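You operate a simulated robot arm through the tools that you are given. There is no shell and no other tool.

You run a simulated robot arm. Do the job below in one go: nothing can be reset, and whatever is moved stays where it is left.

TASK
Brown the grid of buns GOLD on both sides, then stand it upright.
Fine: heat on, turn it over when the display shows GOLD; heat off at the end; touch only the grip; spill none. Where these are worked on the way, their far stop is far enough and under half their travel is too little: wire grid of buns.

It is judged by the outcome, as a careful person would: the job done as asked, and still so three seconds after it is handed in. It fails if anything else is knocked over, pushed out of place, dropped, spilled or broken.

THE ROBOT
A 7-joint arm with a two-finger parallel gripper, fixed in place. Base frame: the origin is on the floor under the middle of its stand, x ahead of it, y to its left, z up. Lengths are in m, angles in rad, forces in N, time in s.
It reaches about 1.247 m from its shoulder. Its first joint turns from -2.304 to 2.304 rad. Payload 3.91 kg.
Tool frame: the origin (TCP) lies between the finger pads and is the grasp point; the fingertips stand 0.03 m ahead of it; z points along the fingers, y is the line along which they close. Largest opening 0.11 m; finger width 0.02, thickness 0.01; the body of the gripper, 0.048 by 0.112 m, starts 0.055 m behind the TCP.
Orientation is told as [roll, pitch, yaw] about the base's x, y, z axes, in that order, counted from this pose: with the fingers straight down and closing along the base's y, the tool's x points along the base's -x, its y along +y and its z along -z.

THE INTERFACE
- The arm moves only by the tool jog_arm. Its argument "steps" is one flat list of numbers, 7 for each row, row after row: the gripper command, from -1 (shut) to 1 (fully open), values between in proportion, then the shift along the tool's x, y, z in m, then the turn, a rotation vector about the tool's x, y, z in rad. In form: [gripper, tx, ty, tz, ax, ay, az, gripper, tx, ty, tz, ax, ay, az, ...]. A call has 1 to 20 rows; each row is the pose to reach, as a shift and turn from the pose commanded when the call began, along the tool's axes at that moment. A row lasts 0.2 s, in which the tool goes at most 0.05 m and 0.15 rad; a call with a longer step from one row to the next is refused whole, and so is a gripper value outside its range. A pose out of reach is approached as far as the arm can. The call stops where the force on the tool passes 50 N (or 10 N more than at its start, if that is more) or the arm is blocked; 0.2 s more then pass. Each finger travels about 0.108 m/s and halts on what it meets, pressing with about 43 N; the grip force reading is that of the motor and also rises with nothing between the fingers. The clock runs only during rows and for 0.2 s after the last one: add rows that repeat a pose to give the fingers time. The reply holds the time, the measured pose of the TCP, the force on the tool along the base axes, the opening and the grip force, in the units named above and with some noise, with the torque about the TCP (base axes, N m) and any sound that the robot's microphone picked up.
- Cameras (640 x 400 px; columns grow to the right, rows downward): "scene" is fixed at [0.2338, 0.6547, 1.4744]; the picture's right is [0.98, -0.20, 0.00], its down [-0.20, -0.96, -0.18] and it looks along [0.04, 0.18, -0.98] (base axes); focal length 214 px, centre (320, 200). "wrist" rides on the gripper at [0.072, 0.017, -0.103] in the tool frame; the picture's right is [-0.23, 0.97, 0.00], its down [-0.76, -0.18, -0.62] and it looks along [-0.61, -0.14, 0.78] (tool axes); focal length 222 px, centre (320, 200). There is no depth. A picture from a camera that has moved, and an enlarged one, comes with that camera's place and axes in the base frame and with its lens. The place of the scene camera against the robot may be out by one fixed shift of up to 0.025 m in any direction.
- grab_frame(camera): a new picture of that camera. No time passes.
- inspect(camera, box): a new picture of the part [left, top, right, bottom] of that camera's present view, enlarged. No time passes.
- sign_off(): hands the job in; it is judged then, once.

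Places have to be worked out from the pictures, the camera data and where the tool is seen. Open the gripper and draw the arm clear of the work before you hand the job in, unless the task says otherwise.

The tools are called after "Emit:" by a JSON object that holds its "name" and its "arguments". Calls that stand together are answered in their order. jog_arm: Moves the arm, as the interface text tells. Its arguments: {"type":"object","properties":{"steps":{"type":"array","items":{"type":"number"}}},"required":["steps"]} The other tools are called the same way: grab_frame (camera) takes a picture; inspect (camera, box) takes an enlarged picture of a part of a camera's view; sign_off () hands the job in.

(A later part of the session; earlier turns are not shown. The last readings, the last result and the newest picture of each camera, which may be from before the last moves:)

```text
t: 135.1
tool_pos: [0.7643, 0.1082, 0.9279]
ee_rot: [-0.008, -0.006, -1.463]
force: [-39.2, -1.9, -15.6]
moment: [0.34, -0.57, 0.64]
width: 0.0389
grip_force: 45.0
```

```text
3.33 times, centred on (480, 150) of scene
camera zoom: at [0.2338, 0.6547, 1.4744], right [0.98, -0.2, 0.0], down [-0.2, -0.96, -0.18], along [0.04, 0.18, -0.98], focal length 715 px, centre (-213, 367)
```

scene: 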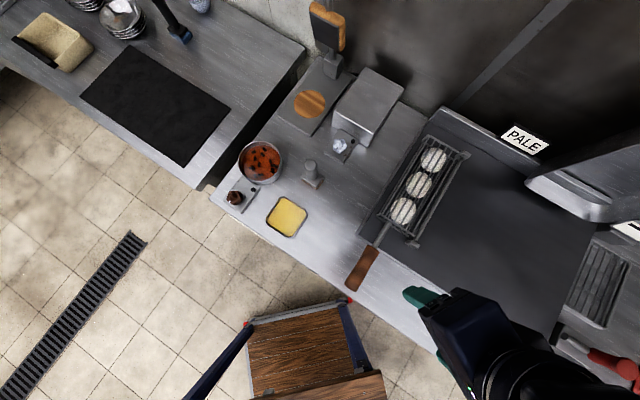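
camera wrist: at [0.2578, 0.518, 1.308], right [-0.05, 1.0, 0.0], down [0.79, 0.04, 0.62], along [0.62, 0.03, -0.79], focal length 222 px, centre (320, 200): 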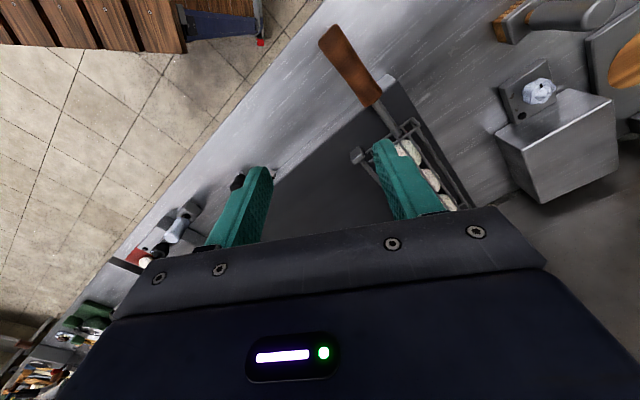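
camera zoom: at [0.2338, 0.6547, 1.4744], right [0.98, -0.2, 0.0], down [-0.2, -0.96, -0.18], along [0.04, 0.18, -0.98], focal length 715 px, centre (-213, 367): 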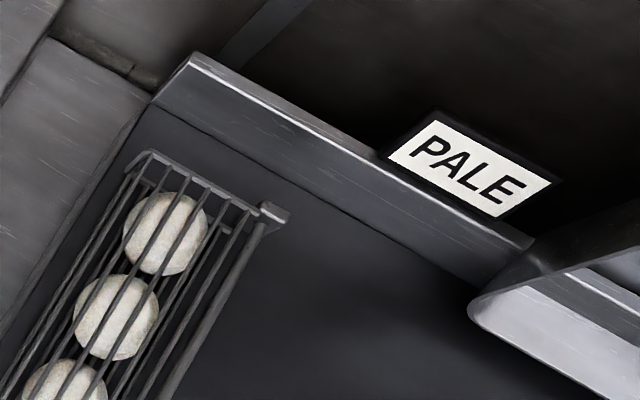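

It levels off near 80°C at the far stop, which is still low for a griddle, but it now counts as fully on. I release the knob and go back to the grip, watching whether the buns start browning at this setting.

Emit:
{"name": "jog_arm", "arguments": {"steps": [0.0, 0, 0, 0, 0, 0, 0, 0.27, 0, 0, 0, 0, 0, 0, 0.27, 0, 0, -0.03, 0, 0, 0, 0.27, 0, 0, -0.075, 0, 0, 0.1, 0.27, 0, 0, -0.12, 0, 0, -0.05]}}

Emit:
{"name": "grab_frame", "arguments": {"camera": "wrist"}}

Emit:
{"name": "inspect", "arguments": {"camera": "scene", "box": [595, 380, 640, 400]}}

```text
t: 136.3
tool_pos: [0.7666, 0.1065, 1.0492]
ee_rot: [-0.008, -0.006, -1.413]
force: [-0.1, 0.2, 0.0]
moment: [-0.06, 0.0, 0.01]
width: 0.0698
grip_force: 0.1
```

```text
taken
camera wrist: at [0.772, 0.1819, 1.1515], right [1.0, -0.07, -0.01], down [-0.05, -0.78, 0.63], along [-0.05, -0.63, -0.78], focal length 222 px, centre (320, 200)
```

wrist: 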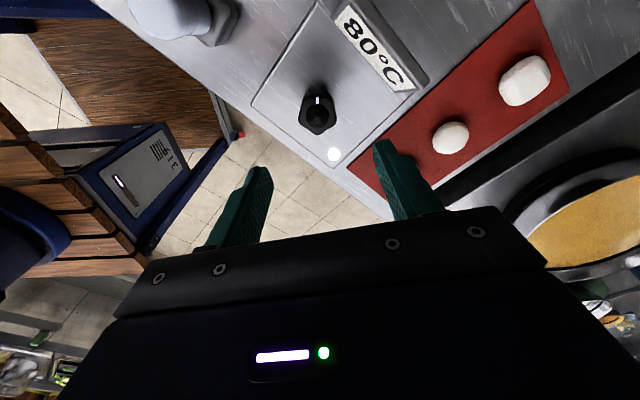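

```text
14.22 times, centred on (618, 390) of scene
camera zoom: at [0.2338, 0.6547, 1.4744], right [0.98, -0.2, 0.0], down [-0.2, -0.96, -0.18], along [0.04, 0.18, -0.98], focal length 3050 px, centre (-3911, -2502)
```

zoom: 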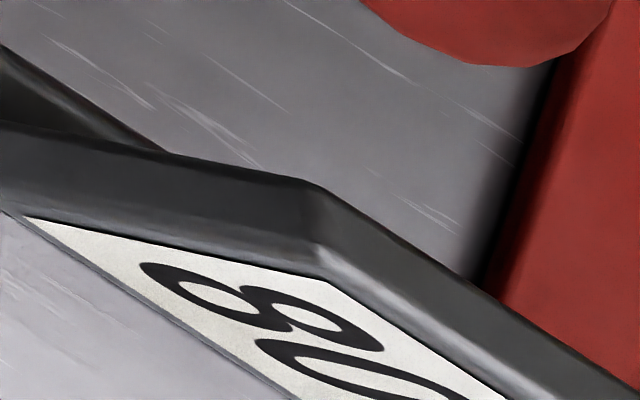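

The sign reads 80°C with its lamp lit. I travel to the grip, unwinding the wrist on the way.

Emit:
{"name": "jog_arm", "arguments": {"steps": [0.27, 0.0188, -0.0181, -0.0075, 0, 0, -0.148, 0.27, 0.0375, -0.0362, -0.015, 0, 0, -0.296, 0.27, 0.0563, -0.0543, -0.0225, 0, 0, -0.444, 0.27, 0.075, -0.0724, -0.03, 0, 0, -0.592, 0.27, 0.0938, -0.0906, -0.0375, 0, 0, -0.74, 0.27, 0.1125, -0.1087, -0.045, 0, 0, -0.888, 0.27, 0.1313, -0.1268, -0.0525, 0, 0, -1.036, 0.27, 0.15, -0.1449, -0.06, 0, 0, -1.184, 0.27, 0.1688, -0.163, -0.0675, 0, 0, -1.332, 0.27, 0.1875, -0.1811, -0.075, 0, 0, -1.48, 0.27, 0.2063, -0.1992, -0.0825, 0, 0, -1.628, 0.27, 0.225, -0.2173, -0.09, 0, 0, -1.776, 0.27, 0.2438, -0.2354, -0.0975, 0, 0, -1.924, 0.27, 0.2625, -0.2535, -0.105, 0, 0, -2.072, 0.27, 0.2813, -0.2717, -0.1125, 0, 0, -2.22, 0.27, 0.3, -0.2898, -0.12, 0, 0, -2.368, 0.27, 0.3188, -0.3079, -0.1275, 0, 0, -2.516, 0.27, 0.3375, -0.326, -0.135, 0, 0, -2.664, 0.27, 0.3563, -0.3441, -0.1425, 0, 0, -2.812, 0.27, 0.375, -0.3622, -0.15, 0, 0, -2.96]}}

Emit:
{"name": "inspect", "arguments": {"camera": "scene", "box": [400, 90, 560, 210]}}

```text
t: 140.5
tool_pos: [0.3488, 0.4215, 1.1965]
ee_rot: [0.007, 0.008, 1.549]
force: [-0.6, 0.0, -0.5]
moment: [0.0, 0.01, 0.01]
width: 0.07
grip_force: 0.1
```

```text
3.33 times, centred on (480, 150) of scene
camera zoom: at [0.2338, 0.6547, 1.4744], right [0.98, -0.2, 0.0], down [-0.2, -0.96, -0.18], along [0.04, 0.18, -0.98], focal length 715 px, centre (-213, 367)
```

zoom: 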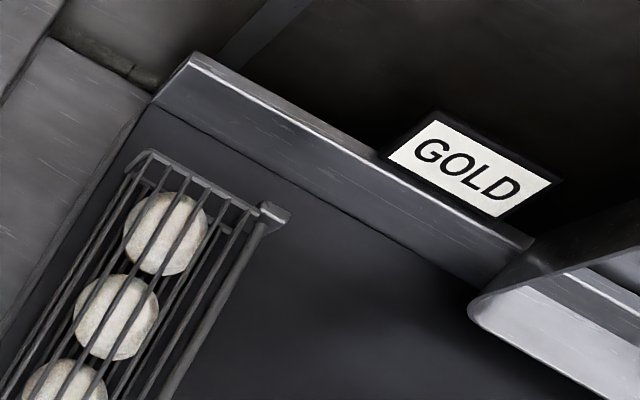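

The display now says GOLD, so the black thermostat is the griddle's heat after all. I go straight to the grip in one combined move: yaw and pitch to horizontal, descend, slide over the grip and cage it.

Emit:
{"name": "jog_arm", "arguments": {"steps": [0.27, -0.0052, 0.0105, 0.0208, 0.1231, -0.0526, -0.0526, 0.27, -0.0105, 0.0211, 0.0416, 0.2462, -0.1051, -0.1051, 0.27, -0.0157, 0.0316, 0.0624, 0.3693, -0.1577, -0.1577, 0.27, -0.0209, 0.0421, 0.0832, 0.4924, -0.2102, -0.2102, 0.27, -0.0262, 0.0527, 0.104, 0.6155, -0.2628, -0.2628, 0.27, -0.0314, 0.0632, 0.1248, 0.7386, -0.3154, -0.3154, 0.27, -0.0366, 0.0737, 0.1455, 0.8616, -0.3679, -0.3679, 0.27, -0.0419, 0.0843, 0.1663, 0.9847, -0.4205, -0.4205, 0.27, -0.0471, 0.0948, 0.1871, 1.1078, -0.473, -0.473, 0.27, -0.0523, 0.1053, 0.2079, 1.2309, -0.5256, -0.5256, 0.27, -0.0576, 0.1159, 0.2287, 1.354, -0.5781, -0.5781, 0.27, -0.0628, 0.1264, 0.2495, 1.4771, -0.6307, -0.6307, 0.27, -0.0866, 0.1036, 0.2495, 1.4771, -0.6307, -0.6307, 0.27, -0.1105, 0.0807, 0.2495, 1.4771, -0.6307, -0.6307, 0.27, -0.1343, 0.0579, 0.2495, 1.4771, -0.6307, -0.6307, -0.15, -0.1343, 0.0579, 0.2495, 1.4771, -0.6307, -0.6307]}}

Emit:
{"name": "inspect", "arguments": {"camera": "wrist", "box": [200, 100, 440, 250]}}

Emit:
{"name": "inspect", "arguments": {"camera": "scene", "box": [300, 90, 580, 320]}}

```text
t: 143.9
tool_pos: [0.293, 0.5555, 0.949]
ee_rot: [-1.563, 0.001, 2.355]
force: [-0.1, -0.2, -0.8]
moment: [0.03, 0.01, 0.02]
width: 0.0467
grip_force: 0.1
```

```text
2.67 times, centred on (320, 175) of wrist
camera zoom: at [0.2703, 0.4311, 0.9323], right [-0.17, 0.15, -0.97], down [-0.98, 0.1, 0.18], along [0.13, 0.98, 0.13], focal length 592 px, centre (320, 267)
```

zoom: 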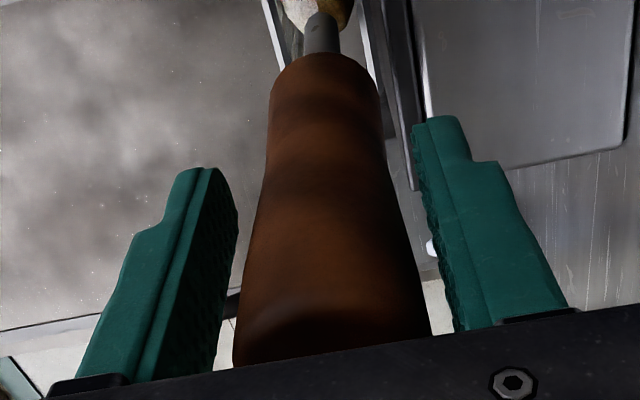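

```text
1.74 times, centred on (440, 205) of scene
camera zoom: at [0.2338, 0.6547, 1.4744], right [0.98, -0.2, 0.0], down [-0.2, -0.96, -0.18], along [0.04, 0.18, -0.98], focal length 373 px, centre (111, 191)
```

zoom: 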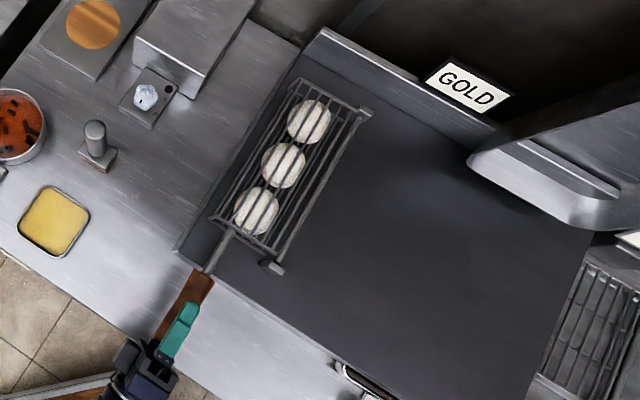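

Still GOLD at 143.9 s, and the grip is caged and centred. I turn the grid over now, following the hinge arc with the wrist rolling along.

Emit:
{"name": "jog_arm", "arguments": {"steps": [-0.25, 0.0021, -0.0109, 0, 0, 0, 0.15, -0.25, 0.0058, -0.0214, 0, 0, 0, 0.3, -0.25, 0.011, -0.0312, 0, 0, 0, 0.45, -0.25, 0.0177, -0.0401, 0, 0, 0, 0.6, -0.25, 0.0256, -0.048, 0, 0, 0, 0.75, -0.25, 0.0346, -0.0545, 0, 0, 0, 0.9, -0.25, 0.0444, -0.0597, 0, 0, 0, 1.05, -0.25, 0.0549, -0.0633, 0, 0, 0, 1.2, -0.25, 0.0659, -0.0653, 0, 0, 0, 1.35, -0.25, 0.077, -0.0656, 0, 0, 0, 1.5, -0.25, 0.088, -0.0643, 0, 0, 0, 1.65, -0.25, 0.0987, -0.0613, 0, 0, 0, 1.8, -0.25, 0.1089, -0.0568, 0, 0, 0, 1.95, -0.25, 0.1183, -0.0508, 0, 0, 0, 2.1, -0.25, 0.1266, -0.0435, 0, 0, 0, 2.25, -0.25, 0.1338, -0.035, 0, 0, 0, 2.4, -0.25, 0.1396, -0.0255, 0, 0, 0, 2.55, -0.25, 0.144, -0.0153, 0, 0, 0, 2.7, -0.25, 0.1467, -0.0046, 0, 0, 0, 2.85, -0.25, 0.1479, 0.0065, 0, 0, 0, 3.0]}}

Emit:
{"name": "grab_frame", "arguments": {"camera": "scene"}}

Emit:
{"name": "inspect", "arguments": {"camera": "scene", "box": [340, 100, 560, 300]}}

Emit:
{"name": "grab_frame", "arguments": {"camera": "wrist"}}

```text
t: 148.1
tool_pos: [0.3966, 0.4505, 1.0855]
ee_rot: [1.455, -0.191, -0.763]
force: [-0.5, 0.4, 0.5]
moment: [-0.01, 0.01, -0.03]
width: 0.0413
grip_force: 0.0
out of reach, approached as far as the arm can: row 16, 17, 18, 19, 20
```

```text
taken
```

scene: 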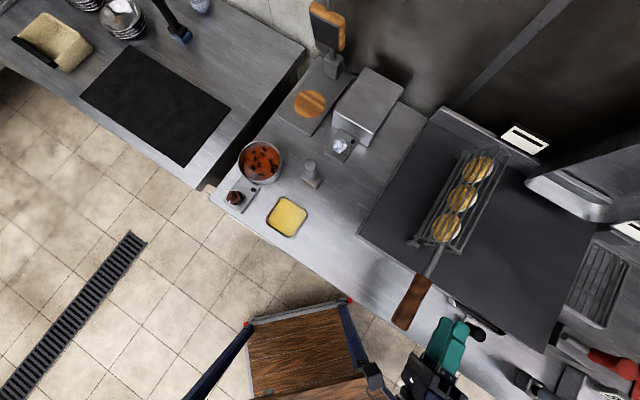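

```text
2.00 times, centred on (450, 200) of scene
camera zoom: at [0.2338, 0.6547, 1.4744], right [0.98, -0.2, 0.0], down [-0.2, -0.96, -0.18], along [0.04, 0.18, -0.98], focal length 429 px, centre (60, 200)
```

zoom: 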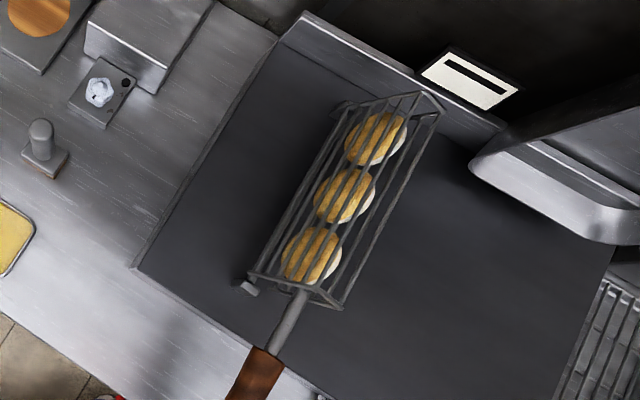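

```text
taken
camera wrist: at [0.2713, 0.4323, 1.0992], right [0.11, 0.05, 0.99], down [0.11, -0.99, 0.04], along [0.99, 0.11, -0.11], focal length 222 px, centre (320, 200)
```

wrist: 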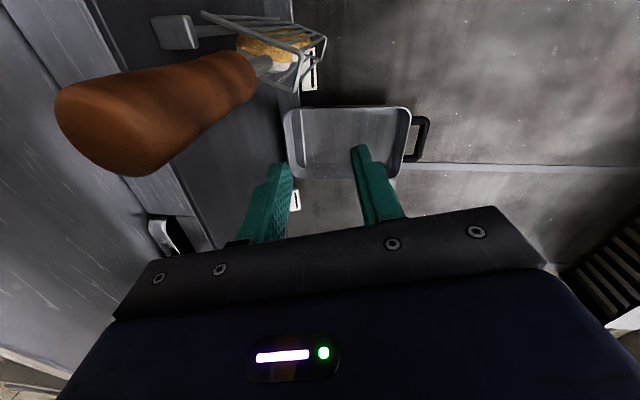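

The grid is past upright, the golden sides are showing, and the display has gone blank because it is off the heat. My wrist ran out of roll near the end and the grip slipped out of the cage, but the hinge holds the grid where it is. I back straight off and unroll the wrist, then finish the turn by pushing on the grip.

Emit:
{"name": "jog_arm", "arguments": {"steps": [-0.25, 0.001, -0.005, -0.043, 0, 0, 0, -0.25, 0.002, -0.01, -0.086, 0, 0, 0, -0.25, 0.003, -0.014, -0.129, 0, 0, 0, -0.25, 0.003, -0.014, -0.129, 0, 0, -0.145, -0.25, 0.003, -0.014, -0.129, 0, 0, -0.29, -0.25, 0.003, -0.014, -0.129, 0, 0, -0.435, -0.25, 0.003, -0.014, -0.129, 0, 0, -0.58, -0.25, 0.003, -0.014, -0.129, 0, 0, -0.725]}}

Emit:
{"name": "grab_frame", "arguments": {"camera": "scene"}}

Emit:
{"name": "grab_frame", "arguments": {"camera": "wrist"}}

```text
t: 149.9
tool_pos: [0.3065, 0.4405, 1.1069]
ee_rot: [1.381, -0.911, -0.638]
force: [0.5, 1.2, -0.3]
moment: [0.0, 0.04, 0.01]
width: 0.0414
grip_force: 0.2
out of reach, approached as far as the arm can: row 1, 2, 3, 4, 5, 6, 7, 8
```

```text
taken
```

scene: 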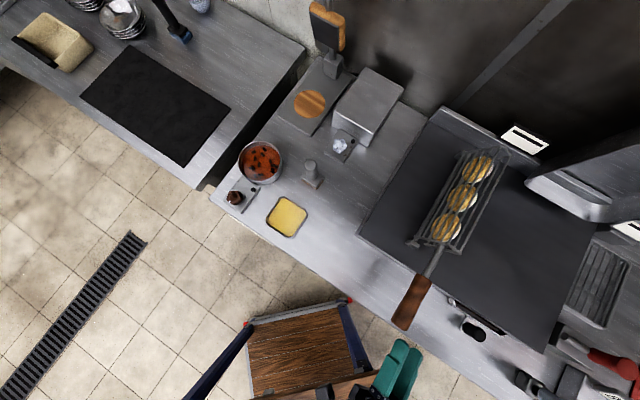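

```text
taken
camera wrist: at [0.1888, 0.4051, 1.071], right [-0.39, 0.51, 0.77], down [0.03, -0.82, 0.57], along [0.92, 0.24, 0.3], focal length 222 px, centre (320, 200)
```

wrist: 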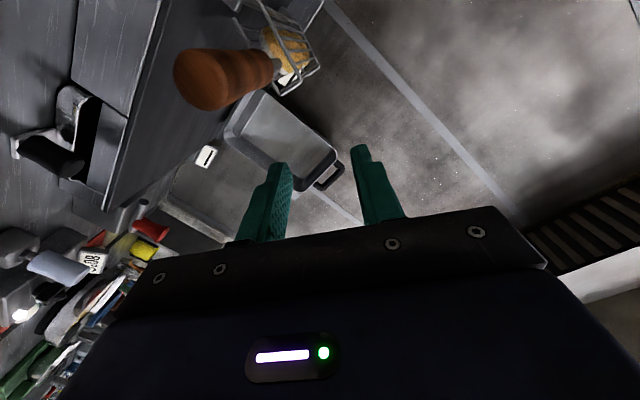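

The wrist is unrolling and the grid is holding its position. I continue the unroll and back off a little more.

Emit:
{"name": "jog_arm", "arguments": {"steps": [-0.25, 0, 0, -0.01, 0, 0, -0.14, -0.25, 0, 0, -0.02, 0, 0, -0.28, -0.25, 0, 0, -0.03, 0, 0, -0.42, -0.25, 0, 0, -0.04, 0, 0, -0.56, -0.25, 0, 0, -0.05, 0, 0, -0.7, -0.25, 0, 0, -0.06, 0, 0, -0.84, -0.25, 0, 0, -0.06, 0, 0, -0.98, -0.25, 0, 0, -0.06, 0, 0, -1.12, -0.25, 0, 0, -0.06, 0, 0, -1.26, -0.25, 0, 0, -0.06, 0, 0, -1.4, -0.25, 0, 0, -0.06, 0, 0, -1.54, -0.25, 0, 0, -0.06, 0, 0, -1.68, -0.25, 0, 0, -0.06, 0, 0, -1.82, -0.25, 0, 0, -0.06, 0, 0, -1.96, -0.25, 0, 0, -0.06, 0, 0, -2.1]}}

Emit:
{"name": "grab_frame", "arguments": {"camera": "wrist"}}

Emit:
{"name": "grab_frame", "arguments": {"camera": "scene"}}

```text
t: 153.1
tool_pos: [0.2633, 0.4364, 1.1198]
ee_rot: [-1.454, -0.12, 2.338]
force: [0.1, 0.8, 0.3]
moment: [-0.01, -0.01, 0.01]
width: 0.0415
grip_force: 0.1
out of reach, approached as far as the arm can: row 1, 2, 3, 4, 5, 6, 7, 8, 9, 10, 11, 12, 13, 14, 15
```

```text
taken
camera wrist: at [0.2368, 0.3135, 1.1062], right [-0.32, 0.17, -0.93], down [-0.93, 0.11, 0.34], along [0.16, 0.98, 0.12], focal length 222 px, centre (320, 200)
```

wrist: 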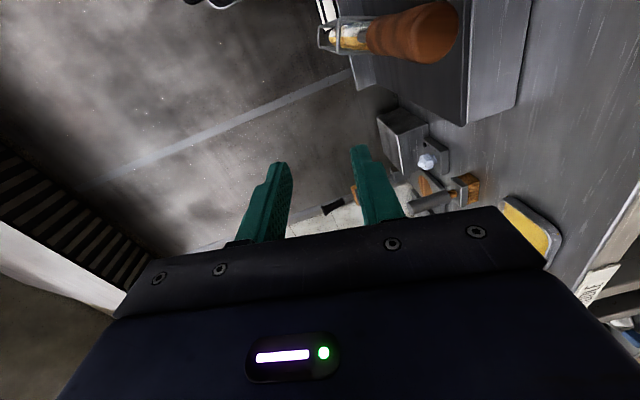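

```text
taken
```

scene: 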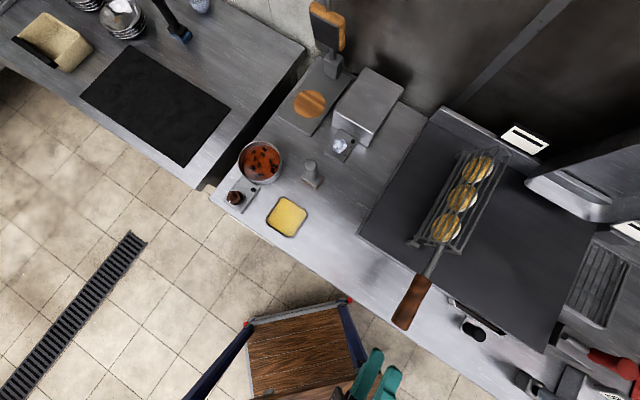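

The orientation is almost back, but the arm still reports a joint limit in this configuration. I return to the straight-down posture a bit higher, which resets it, as I did before.

Emit:
{"name": "jog_arm", "arguments": {"steps": [-0.25, -0.0042, -0.0072, -0.0037, -0.1453, 0.0085, -0.0102, -0.25, -0.0084, -0.0143, -0.0074, -0.2906, 0.017, -0.0204, -0.25, -0.0126, -0.0215, -0.011, -0.4359, 0.0255, -0.0306, -0.25, -0.0168, -0.0287, -0.0147, -0.5812, 0.034, -0.0408, -0.25, -0.0211, -0.0359, -0.0184, -0.7265, 0.0425, -0.051, -0.25, -0.0253, -0.043, -0.0221, -0.8718, 0.0509, -0.0612, -0.25, -0.0295, -0.0502, -0.0258, -1.0171, 0.0594, -0.0714, -0.25, -0.0337, -0.0574, -0.0294, -1.1624, 0.0679, -0.0816, -0.25, -0.0379, -0.0645, -0.0331, -1.3077, 0.0764, -0.0918, -0.25, -0.0421, -0.0717, -0.0368, -1.453, 0.0849, -0.102]}}

Emit:
{"name": "grab_frame", "arguments": {"camera": "scene"}}

Emit:
{"name": "grab_frame", "arguments": {"camera": "wrist"}}

```text
t: 155.3
tool_pos: [0.2204, 0.4417, 1.2029]
ee_rot: [0.001, -0.005, 2.359]
force: [1.2, 0.0, 0.2]
moment: [-0.02, 0.0, 0.02]
width: 0.0415
grip_force: 0.1
```

```text
taken
```

scene: 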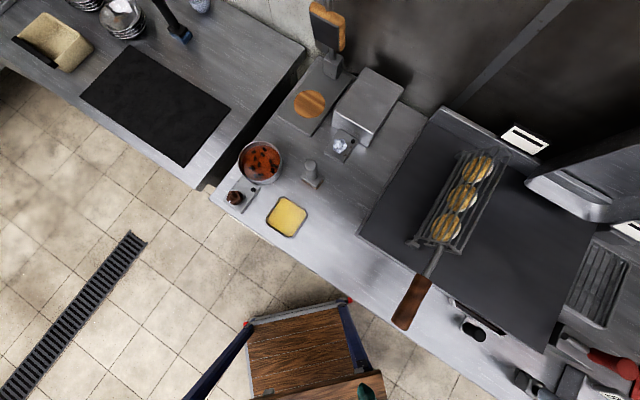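

```text
taken
camera wrist: at [0.2578, 0.3799, 1.3054], right [-0.85, -0.53, 0.0], down [-0.41, 0.66, 0.63], along [-0.33, 0.53, -0.78], focal length 222 px, centre (320, 200)
```

wrist: 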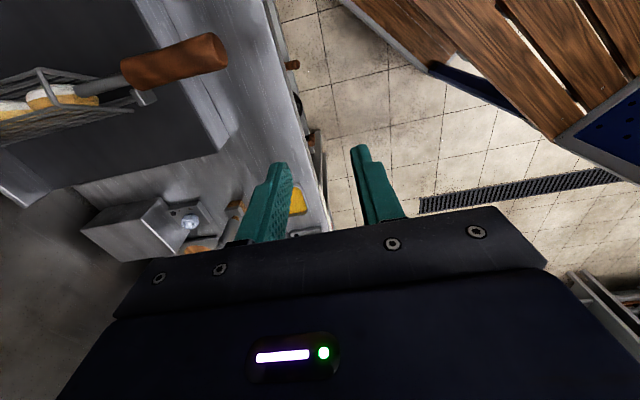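

The arm is back in a good configuration and the grid stands still on its own, a little past upright. I zoom on it to measure where the grip is now.

Emit:
{"name": "inspect", "arguments": {"camera": "wrist", "box": [0, 10, 250, 160]}}

Emit:
{"name": "inspect", "arguments": {"camera": "scene", "box": [380, 130, 540, 340]}}

```text
2.56 times, centred on (125, 85) of wrist
camera zoom: at [0.2578, 0.3799, 1.3054], right [-0.85, -0.53, 0.0], down [-0.41, 0.66, 0.63], along [-0.33, 0.53, -0.78], focal length 569 px, centre (819, 494)
```

zoom: 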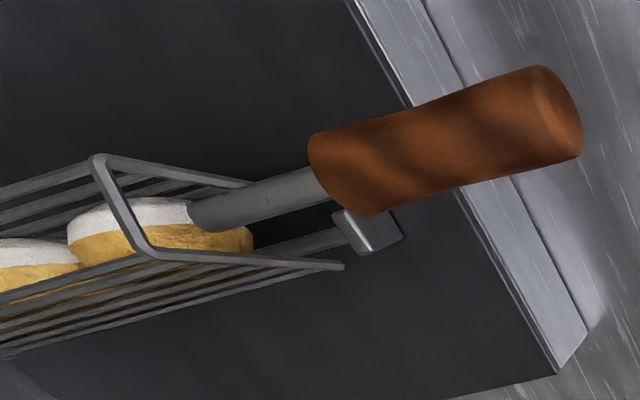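

```text
1.90 times, centred on (460, 235) of scene
camera zoom: at [0.2338, 0.6547, 1.4744], right [0.98, -0.2, 0.0], down [-0.2, -0.96, -0.18], along [0.04, 0.18, -0.98], focal length 408 px, centre (53, 133)
```

zoom: 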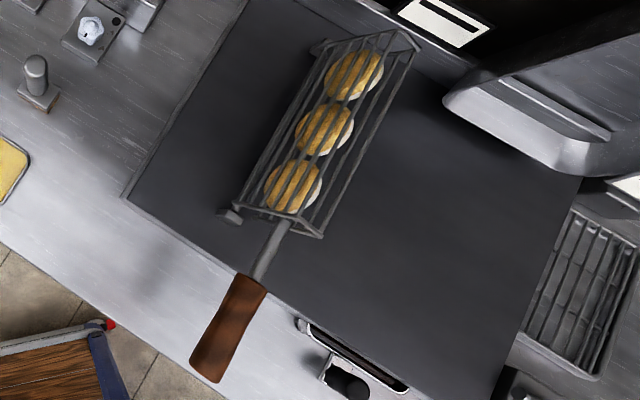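

The grip now hangs at about w=−0.084, z=1.019, which puts the grid about 112° over and the hinge height at about 0.951. I close the fingers into a slim rod, bring the tool horizontal just up-left of the grip, and will push it on over to the far stop.

Emit:
{"name": "jog_arm", "arguments": {"steps": [-1, 0.0035, 0, 0.0152, 0.1428, 0, 0, -1, 0.007, 0, 0.0304, 0.2856, 0, 0, -1, 0.0105, 0, 0.0455, 0.4284, 0, 0, -1, 0.014, 0, 0.0607, 0.5712, 0, 0, -1, 0.0175, 0, 0.0759, 0.714, 0, 0, -1, 0.021, 0, 0.0911, 0.8568, 0, 0, -1, 0.0245, 0, 0.1063, 0.9996, 0, 0, -1, 0.028, 0, 0.1215, 1.1424, 0, 0, -1, 0.0315, 0, 0.1366, 1.2852, 0, 0, -1, 0.035, 0, 0.1518, 1.428, 0, 0, -1, 0.0385, 0, 0.167, 1.5708, 0, 0]}}

Emit:
{"name": "grab_frame", "arguments": {"camera": "wrist"}}

Emit:
{"name": "inspect", "arguments": {"camera": "wrist", "box": [220, 0, 460, 200]}}

Emit:
{"name": "inspect", "arguments": {"camera": "scene", "box": [340, 100, 560, 340]}}

```text
t: 157.7
tool_pos: [0.2429, 0.4468, 1.0323]
ee_rot: [-1.572, -0.003, 2.356]
force: [0.1, -0.5, 0.3]
moment: [0.0, 0.0, 0.06]
width: 0.0
grip_force: 37.0
out of reach, approached as far as the arm can: row 9, 10, 11
```

```text
taken
camera wrist: at [0.22, 0.3239, 1.0152], right [-0.16, 0.16, -0.97], down [-0.98, 0.1, 0.18], along [0.12, 0.98, 0.15], focal length 222 px, centre (320, 200)
```

wrist: 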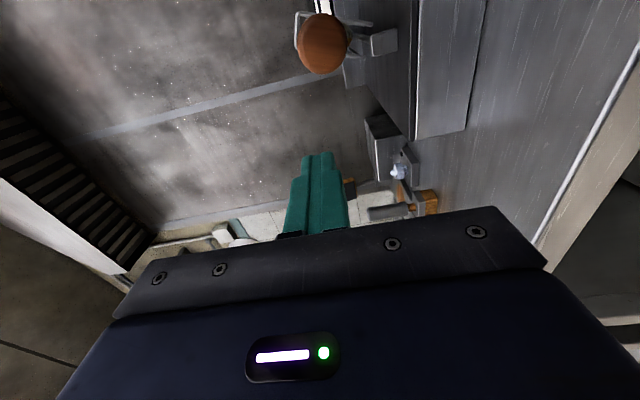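

```text
2.00 times, centred on (340, 100) of wrist
camera zoom: at [0.22, 0.3239, 1.0152], right [-0.16, 0.16, -0.97], down [-0.98, 0.1, 0.18], along [0.12, 0.98, 0.15], focal length 444 px, centre (280, 400)
```

zoom: 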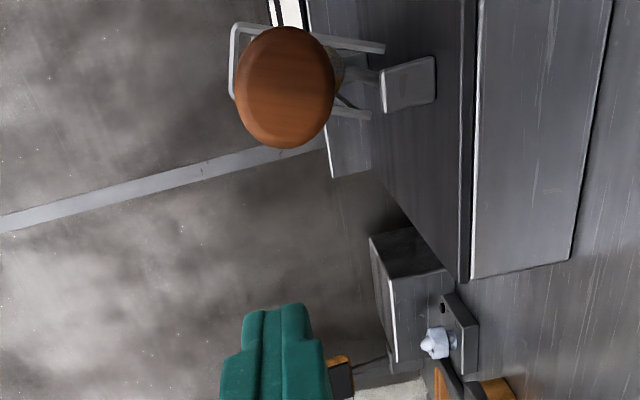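

```text
1.67 times, centred on (450, 220) of scene
camera zoom: at [0.2338, 0.6547, 1.4744], right [0.98, -0.2, 0.0], down [-0.2, -0.96, -0.18], along [0.04, 0.18, -0.98], focal length 358 px, centre (103, 167)
```

zoom: 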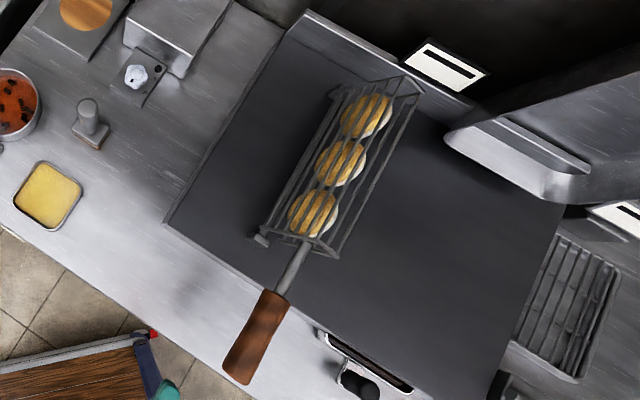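

The tool is horizontal with the fingers closed, slightly left of where I asked (w≈−0.144). That is fine: the grip is to its right with clearance. I slide forward alongside the grip and check reach.

Emit:
{"name": "jog_arm", "arguments": {"steps": [-1, 0, 0, 0.033, 0, 0, 0, -1, 0, 0, 0.066, 0, 0, 0, -1, 0, 0, 0.097, 0, 0, 0]}}

Emit:
{"name": "inspect", "arguments": {"camera": "wrist", "box": [220, 0, 460, 220]}}

```text
t: 158.5
tool_pos: [0.3104, 0.5175, 1.0337]
ee_rot: [-1.569, -0.004, 2.358]
force: [-0.8, -0.1, -0.4]
moment: [-0.02, -0.01, 0.02]
width: 0.0
grip_force: 37.9
```

```text
1.82 times, centred on (340, 110) of wrist
camera zoom: at [0.2874, 0.394, 1.0156], right [-0.16, 0.16, -0.97], down [-0.98, 0.1, 0.18], along [0.12, 0.98, 0.14], focal length 404 px, centre (284, 364)
```

zoom: 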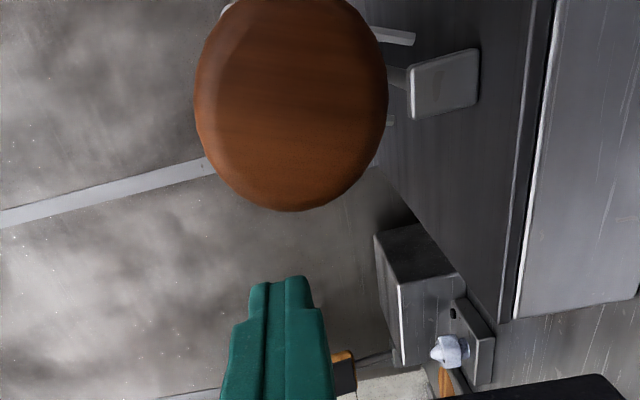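

The rod is beside the grip and this pose is fully reachable. I push the grip to the right and down along its arc, slowly, to near the far side.

Emit:
{"name": "jog_arm", "arguments": {"steps": [-1, 0.0214, 0.0042, 0, 0, 0, 0, -1, 0.0342, 0.0084, 0, 0, 0, 0, -1, 0.0483, 0.0094, 0, 0, 0, 0, -1, 0.0621, 0.013, 0, 0, 0, 0, -1, 0.075, 0.0189, 0, 0, 0, 0, -1, 0.0866, 0.0269, 0, 0, 0, 0, -1, 0.0968, 0.0368, 0, 0, 0, 0, -1, 0.105, 0.0484, 0, 0, 0, 0]}}

Emit:
{"name": "inspect", "arguments": {"camera": "scene", "box": [340, 100, 560, 340]}}

Emit:
{"name": "grab_frame", "arguments": {"camera": "wrist"}}

```text
t: 160.3
tool_pos: [0.3842, 0.4427, 0.9844]
ee_rot: [-1.571, -0.002, 2.358]
force: [-0.2, -1.4, 1.4]
moment: [-0.05, 0.0, 0.06]
width: 0.0001
grip_force: 38.2
```

```text
1.67 times, centred on (450, 220) of scene
camera zoom: at [0.2338, 0.6547, 1.4744], right [0.98, -0.2, 0.0], down [-0.2, -0.96, -0.18], along [0.04, 0.18, -0.98], focal length 358 px, centre (103, 167)
```

zoom: 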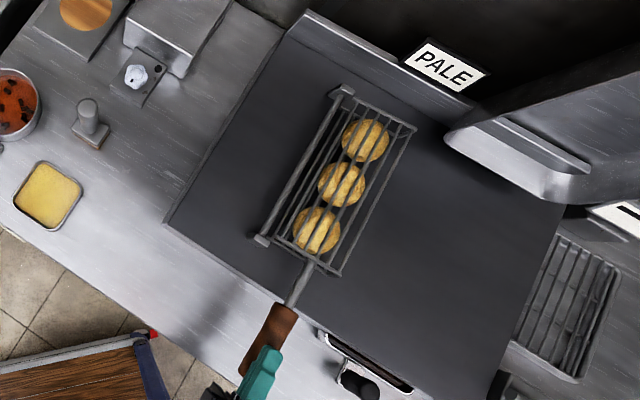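

```text
taken
camera wrist: at [0.3623, 0.3186, 0.9667], right [-0.16, 0.16, -0.97], down [-0.98, 0.1, 0.18], along [0.12, 0.98, 0.14], focal length 222 px, centre (320, 200)
```

wrist: 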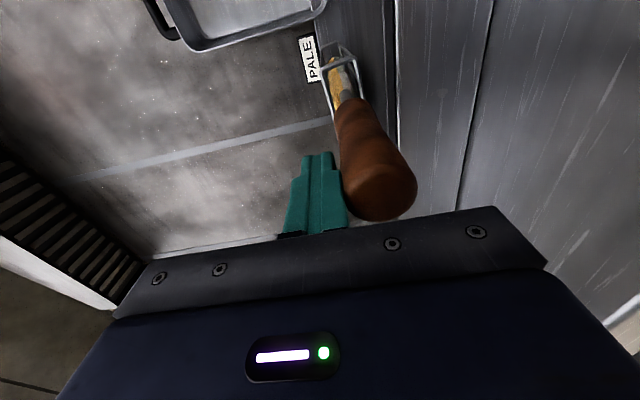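

The grid is nearly flat on its other side, with golden tops showing, and the display reads PALE for the new side. I press the grip gently down to make sure it is at the far stop.

Emit:
{"name": "jog_arm", "arguments": {"steps": [-1, 0.005, 0.007, 0, 0, 0, 0, -1, 0.0075, 0.014, 0, 0, 0, 0, -1, 0.0085, 0.02, 0, 0, 0, 0]}}

Emit:
{"name": "inspect", "arguments": {"camera": "scene", "box": [340, 100, 560, 340]}}

Emit:
{"name": "inspect", "arguments": {"camera": "wrist", "box": [260, 0, 460, 230]}}

```text
t: 160.9
tool_pos: [0.389, 0.4399, 0.9767]
ee_rot: [-1.582, -0.007, 2.361]
force: [-10.1, -4.2, 25.3]
moment: [-0.51, 0.5, -0.16]
width: 0.0
grip_force: 38.0
stopped in row 2: the force on the tool passed its limit at 67 N (the readings are from after the stop); the commanded pose is now the measured one
```

```text
1.67 times, centred on (450, 220) of scene
camera zoom: at [0.2338, 0.6547, 1.4744], right [0.98, -0.2, 0.0], down [-0.2, -0.96, -0.18], along [0.04, 0.18, -0.98], focal length 358 px, centre (103, 167)
```

zoom: 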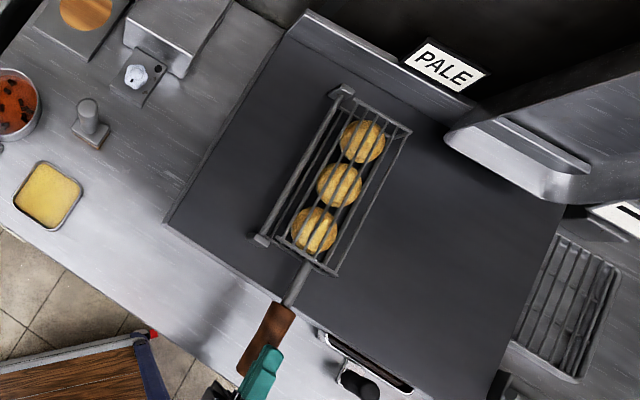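

```text
1.74 times, centred on (360, 115) of wrist
camera zoom: at [0.3667, 0.3161, 0.9576], right [-0.16, 0.17, -0.97], down [-0.98, 0.09, 0.18], along [0.12, 0.98, 0.15], focal length 386 px, centre (250, 348)
```

zoom: 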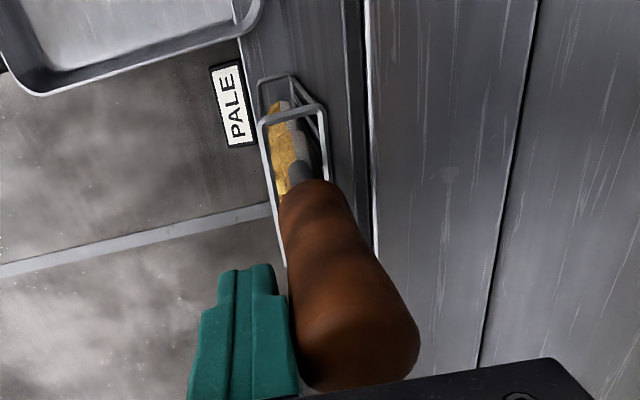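

The grip met the hard stop, so the grid lies fully over with its second side on the heat, reading PALE. I relieve the pressure, back out, and place the closed fingers just under the grip, ready to lift when it shows GOLD.

Emit:
{"name": "jog_arm", "arguments": {"steps": [-1, 0, -0.004, 0, 0, 0, 0, -1, 0, -0.004, -0.035, 0, 0, 0, -1, 0, -0.004, -0.07, 0, 0, 0, -1, 0, 0.02, -0.07, 0, 0, 0, -1, 0, 0.045, -0.07, 0, 0, 0, -1, 0, 0.0617, -0.07, 0, 0, 0]}}

Emit:
{"name": "inspect", "arguments": {"camera": "wrist", "box": [260, 0, 460, 230]}}

Emit:
{"name": "inspect", "arguments": {"camera": "scene", "box": [340, 100, 560, 340]}}

```text
t: 161.6
tool_pos: [0.3717, 0.4338, 0.9773]
ee_rot: [-1.591, -0.006, 2.353]
force: [-1.8, -0.5, 7.2]
moment: [-0.1, 0.05, -0.08]
width: 0.0001
grip_force: 38.0
out of reach, approached as far as the arm can: row 2, 3
stopped in row 3: the force on the tool passed its limit at 63 N (the readings are from after the stop); the commanded pose is now the measured one
```

```text
1.74 times, centred on (360, 115) of wrist
camera zoom: at [0.348, 0.3097, 0.9569], right [-0.15, 0.18, -0.97], down [-0.98, 0.1, 0.17], along [0.13, 0.98, 0.16], focal length 386 px, centre (250, 348)
```

zoom: 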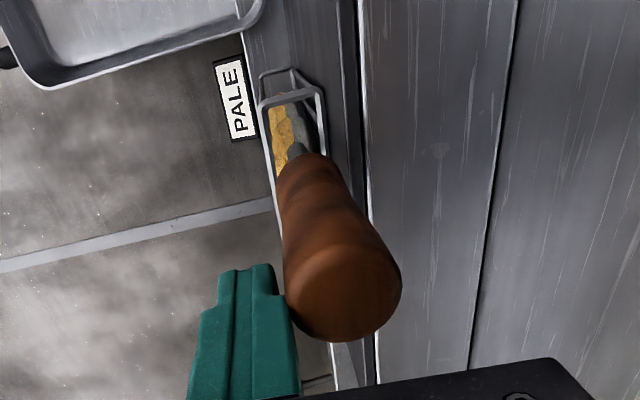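

```text
1.67 times, centred on (450, 220) of scene
camera zoom: at [0.2338, 0.6547, 1.4744], right [0.98, -0.2, 0.0], down [-0.2, -0.96, -0.18], along [0.04, 0.18, -0.98], focal length 358 px, centre (103, 167)
```

zoom: 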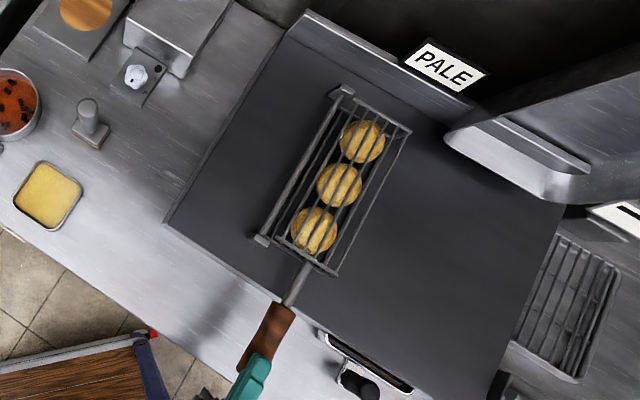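

Backing out along the grip isn't reachable here, so I go up, left and down instead, to reach the underside of the grip from its left.

Emit:
{"name": "jog_arm", "arguments": {"steps": [-1, 0, -0.02, 0.005, -0.005, 0, 0, -1, -0.02, -0.025, 0.01, -0.01, 0, 0, -1, -0.045, -0.015, 0.0154, -0.02, 0, 0, -1, -0.045, 0.02, 0.0154, -0.02, 0, 0, -1, -0.045, 0.045, 0.0154, -0.02, 0, 0, -1, -0.045, 0.0623, 0.0154, -0.02, 0, 0]}}

Emit:
{"name": "inspect", "arguments": {"camera": "wrist", "box": [260, 0, 460, 230]}}

Emit:
{"name": "inspect", "arguments": {"camera": "scene", "box": [340, 100, 560, 340]}}

```text
t: 163.0
tool_pos: [0.351, 0.4774, 0.9145]
ee_rot: [-1.568, -0.009, 2.351]
force: [-0.4, -0.2, 0.0]
moment: [-0.03, -0.03, 0.02]
width: 0.0001
grip_force: 37.5
```

```text
1.74 times, centred on (360, 115) of wrist
camera zoom: at [0.3277, 0.3529, 0.8959], right [-0.17, 0.17, -0.97], down [-0.98, 0.1, 0.18], along [0.13, 0.98, 0.15], focal length 386 px, centre (250, 348)
```

zoom: 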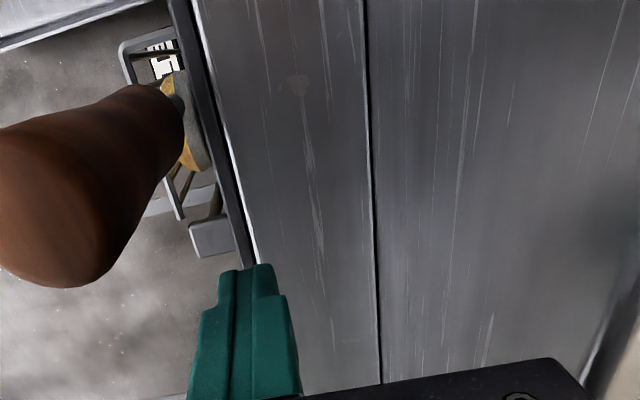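

```text
1.67 times, centred on (450, 220) of scene
camera zoom: at [0.2338, 0.6547, 1.4744], right [0.98, -0.2, 0.0], down [-0.2, -0.96, -0.18], along [0.04, 0.18, -0.98], focal length 358 px, centre (103, 167)
```

zoom: 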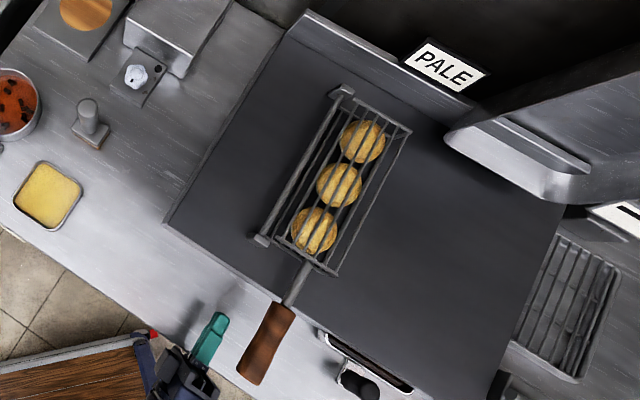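

I'm below and left of the grip with no contact, and the display is still PALE. The grip's centre is at about w=−0.035, z=0.943, so I go 5 mm lower and slide right to sit just underneath it.

Emit:
{"name": "jog_arm", "arguments": {"steps": [-1, 0, 0.0055, -0.005, 0, 0, 0, -1, 0.02, 0.0055, -0.005, 0, 0, 0, -1, 0.04, 0.0055, -0.005, 0, 0, 0, -1, 0.053, 0.0055, -0.005, 0, 0, 0]}}

Emit:
{"name": "inspect", "arguments": {"camera": "scene", "box": [340, 100, 560, 340]}}

Emit:
{"name": "inspect", "arguments": {"camera": "wrist", "box": [220, 0, 460, 230]}}

```text
t: 164.0
tool_pos: [0.3855, 0.4363, 0.9085]
ee_rot: [-1.568, -0.006, 2.353]
force: [-0.2, -0.1, -0.2]
moment: [0.0, 0.01, -0.03]
width: 0.0
grip_force: 37.9
```

```text
1.67 times, centred on (450, 220) of scene
camera zoom: at [0.2338, 0.6547, 1.4744], right [0.98, -0.2, 0.0], down [-0.2, -0.96, -0.18], along [0.04, 0.18, -0.98], focal length 358 px, centre (103, 167)
```

zoom: 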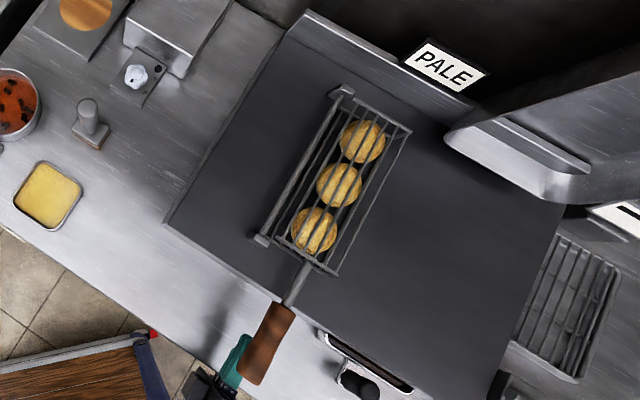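

```text
1.74 times, centred on (340, 115) of wrist
camera zoom: at [0.3608, 0.3126, 0.8906], right [-0.17, 0.17, -0.97], down [-0.98, 0.1, 0.18], along [0.13, 0.98, 0.15], focal length 386 px, centre (285, 348)
```

zoom: 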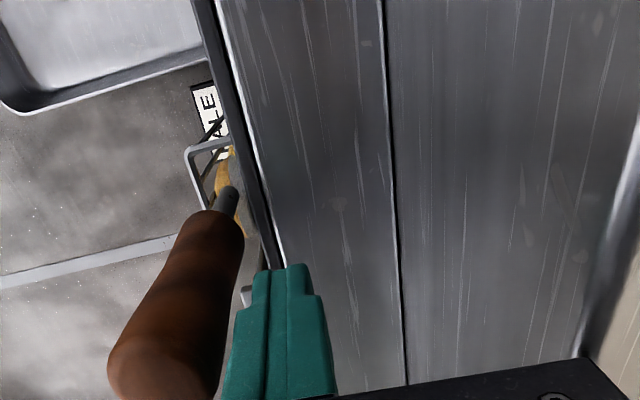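

The fingers are right under the grip without touching, and the display is PALE at 164 s. I wait in short slices.

Emit:
{"name": "jog_arm", "arguments": {"steps": [-1, 0, 0, 0, 0, 0, 0, -1, 0, 0, 0, 0, 0, 0, -1, 0, 0, 0, 0, 0, 0, -1, 0, 0, 0, 0, 0, 0, -1, 0, 0, 0, 0, 0, 0]}}

Emit:
{"name": "inspect", "arguments": {"camera": "scene", "box": [400, 90, 560, 210]}}

Emit:
{"name": "inspect", "arguments": {"camera": "scene", "box": [595, 380, 640, 400]}}

```text
t: 165.2
tool_pos: [0.3858, 0.4356, 0.9081]
ee_rot: [-1.571, -0.007, 2.353]
force: [0.2, 0.0, 0.4]
moment: [-0.02, 0.01, 0.01]
width: 0.0
grip_force: 38.2
```

```text
3.33 times, centred on (480, 150) of scene
camera zoom: at [0.2338, 0.6547, 1.4744], right [0.98, -0.2, 0.0], down [-0.2, -0.96, -0.18], along [0.04, 0.18, -0.98], focal length 715 px, centre (-213, 367)
```

zoom: 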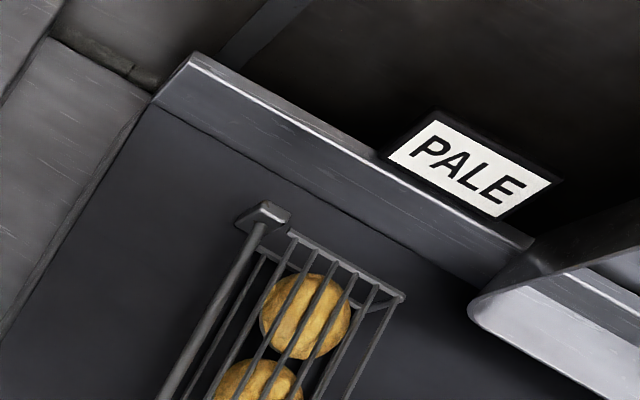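

```text
14.22 times, centred on (618, 390) of scene
camera zoom: at [0.2338, 0.6547, 1.4744], right [0.98, -0.2, 0.0], down [-0.2, -0.96, -0.18], along [0.04, 0.18, -0.98], focal length 3050 px, centre (-3911, -2502)
```

zoom: 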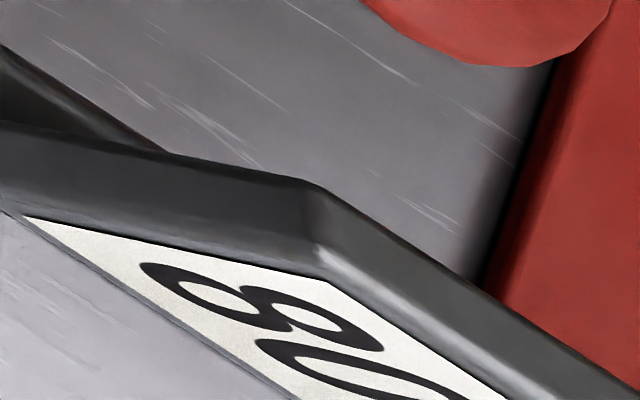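

The heat holds at 80 and the display is PALE at 165 s, so I keep waiting.

Emit:
{"name": "jog_arm", "arguments": {"steps": [-1, 0, 0, 0, 0, 0, 0, -1, 0, 0, 0, 0, 0, 0, -1, 0, 0, 0, 0, 0, 0, -1, 0, 0, 0, 0, 0, 0, -1, 0, 0, 0, 0, 0, 0]}}

Emit:
{"name": "inspect", "arguments": {"camera": "scene", "box": [400, 90, 560, 210]}}

```text
t: 166.4
tool_pos: [0.3843, 0.4377, 0.9083]
ee_rot: [-1.57, -0.006, 2.354]
force: [-0.4, -0.5, -0.5]
moment: [-0.02, 0.01, 0.04]
width: 0.0
grip_force: 37.6
```

```text
3.33 times, centred on (480, 150) of scene
camera zoom: at [0.2338, 0.6547, 1.4744], right [0.98, -0.2, 0.0], down [-0.2, -0.96, -0.18], along [0.04, 0.18, -0.98], focal length 715 px, centre (-213, 367)
```

zoom: 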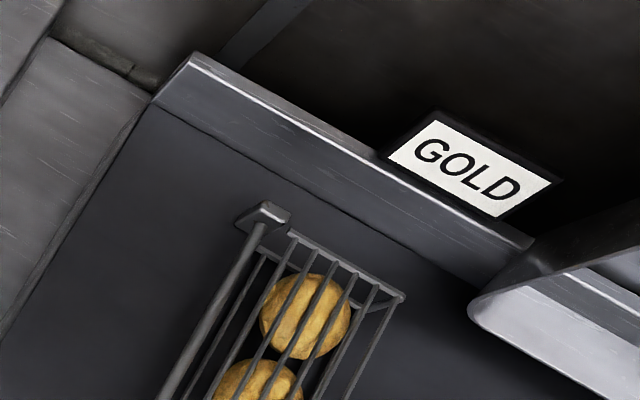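

GOLD on the second side. I lift the grip along its arc to upright now.

Emit:
{"name": "jog_arm", "arguments": {"steps": [-1, 0.0015, -0.0062, 0, 0, 0, 0, -1, 0.0052, -0.0199, 0, 0, 0, 0, -1, 0.0066, -0.0341, 0, 0, 0, 0, -1, 0.0055, -0.0483, 0, 0, 0, 0, -1, 0.0019, -0.0621, 0, 0, 0, 0, -1, -0.004, -0.075, 0, 0, 0, 0, -1, -0.012, -0.0866, 0, 0, 0, 0, -1, -0.022, -0.0969, 0, 0, 0, 0, -1, -0.028, -0.1014, 0, 0, 0, 0]}}

Emit:
{"name": "inspect", "arguments": {"camera": "scene", "box": [340, 100, 560, 340]}}

Emit:
{"name": "grab_frame", "arguments": {"camera": "wrist"}}

```text
t: 168.4
tool_pos: [0.365, 0.454, 1.0114]
ee_rot: [-1.571, -0.007, 2.354]
force: [0.9, -4.4, -1.1]
moment: [0.04, -0.03, 0.11]
width: 0.0
grip_force: 38.0
```

```text
1.67 times, centred on (450, 220) of scene
camera zoom: at [0.2338, 0.6547, 1.4744], right [0.98, -0.2, 0.0], down [-0.2, -0.96, -0.18], along [0.04, 0.18, -0.98], focal length 358 px, centre (103, 167)
```

zoom: 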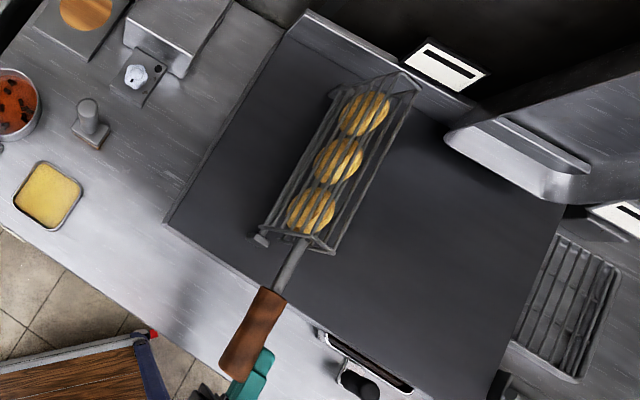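

```text
taken
camera wrist: at [0.3418, 0.3311, 0.993], right [-0.17, 0.17, -0.97], down [-0.98, 0.1, 0.18], along [0.13, 0.98, 0.15], focal length 222 px, centre (320, 200)
```

wrist: 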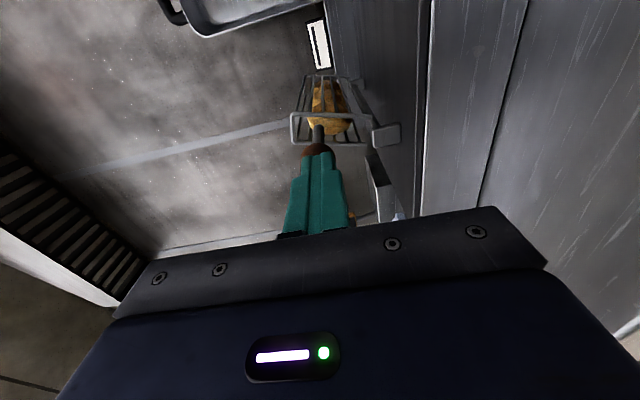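

The grid is lifted off the heat (display blank), with both sides golden. I zoom in from the front to judge how upright the frame is.

Emit:
{"name": "inspect", "arguments": {"camera": "wrist", "box": [260, 40, 420, 180]}}

```text
2.86 times, centred on (340, 110) of wrist
camera zoom: at [0.3418, 0.3311, 0.993], right [-0.17, 0.17, -0.97], down [-0.98, 0.1, 0.18], along [0.13, 0.98, 0.15], focal length 635 px, centre (263, 457)
```

zoom: 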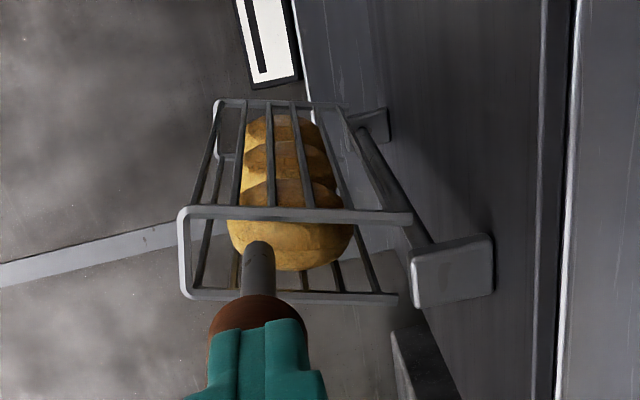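

The frame leans about 14° to the right of vertical. I nudge the grip the remaining way left.

Emit:
{"name": "jog_arm", "arguments": {"steps": [-1, -0.007, -0.004, 0, 0, 0, 0, -1, -0.014, -0.007, 0, 0, 0, 0, -1, -0.0195, -0.009, 0, 0, 0, 0]}}

Emit:
{"name": "inspect", "arguments": {"camera": "wrist", "box": [260, 20, 420, 160]}}

Emit:
{"name": "inspect", "arguments": {"camera": "scene", "box": [340, 100, 560, 340]}}

```text
t: 169.2
tool_pos: [0.3523, 0.4684, 1.0203]
ee_rot: [-1.568, -0.007, 2.352]
force: [1.9, -3.8, -0.6]
moment: [0.01, -0.01, 0.11]
width: 0.0001
grip_force: 37.9
```

```text
2.86 times, centred on (340, 90) of wrist
camera zoom: at [0.3281, 0.3447, 1.002], right [-0.17, 0.17, -0.97], down [-0.98, 0.1, 0.18], along [0.13, 0.98, 0.15], focal length 635 px, centre (263, 514)
```

zoom: 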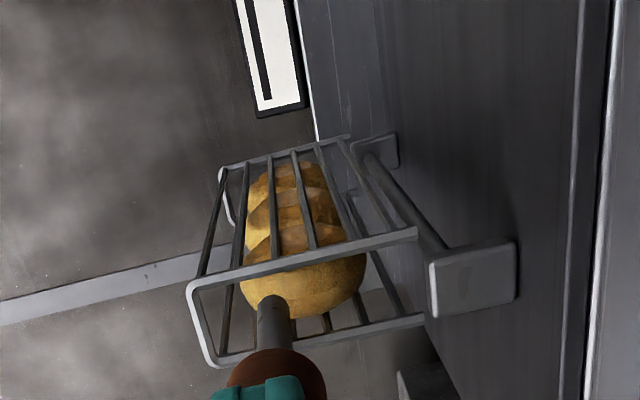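

```text
1.67 times, centred on (450, 220) of scene
camera zoom: at [0.2338, 0.6547, 1.4744], right [0.98, -0.2, 0.0], down [-0.2, -0.96, -0.18], along [0.04, 0.18, -0.98], focal length 358 px, centre (103, 167)
```

zoom: 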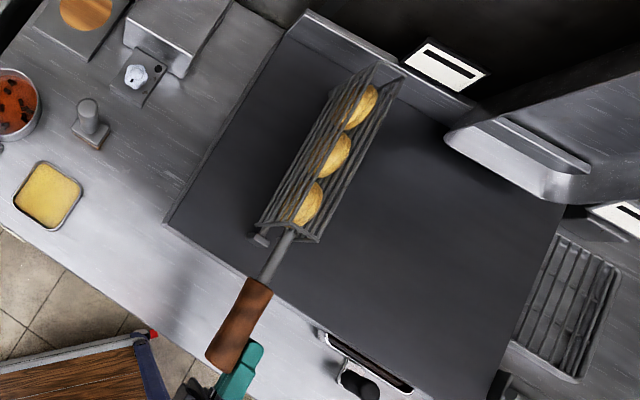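

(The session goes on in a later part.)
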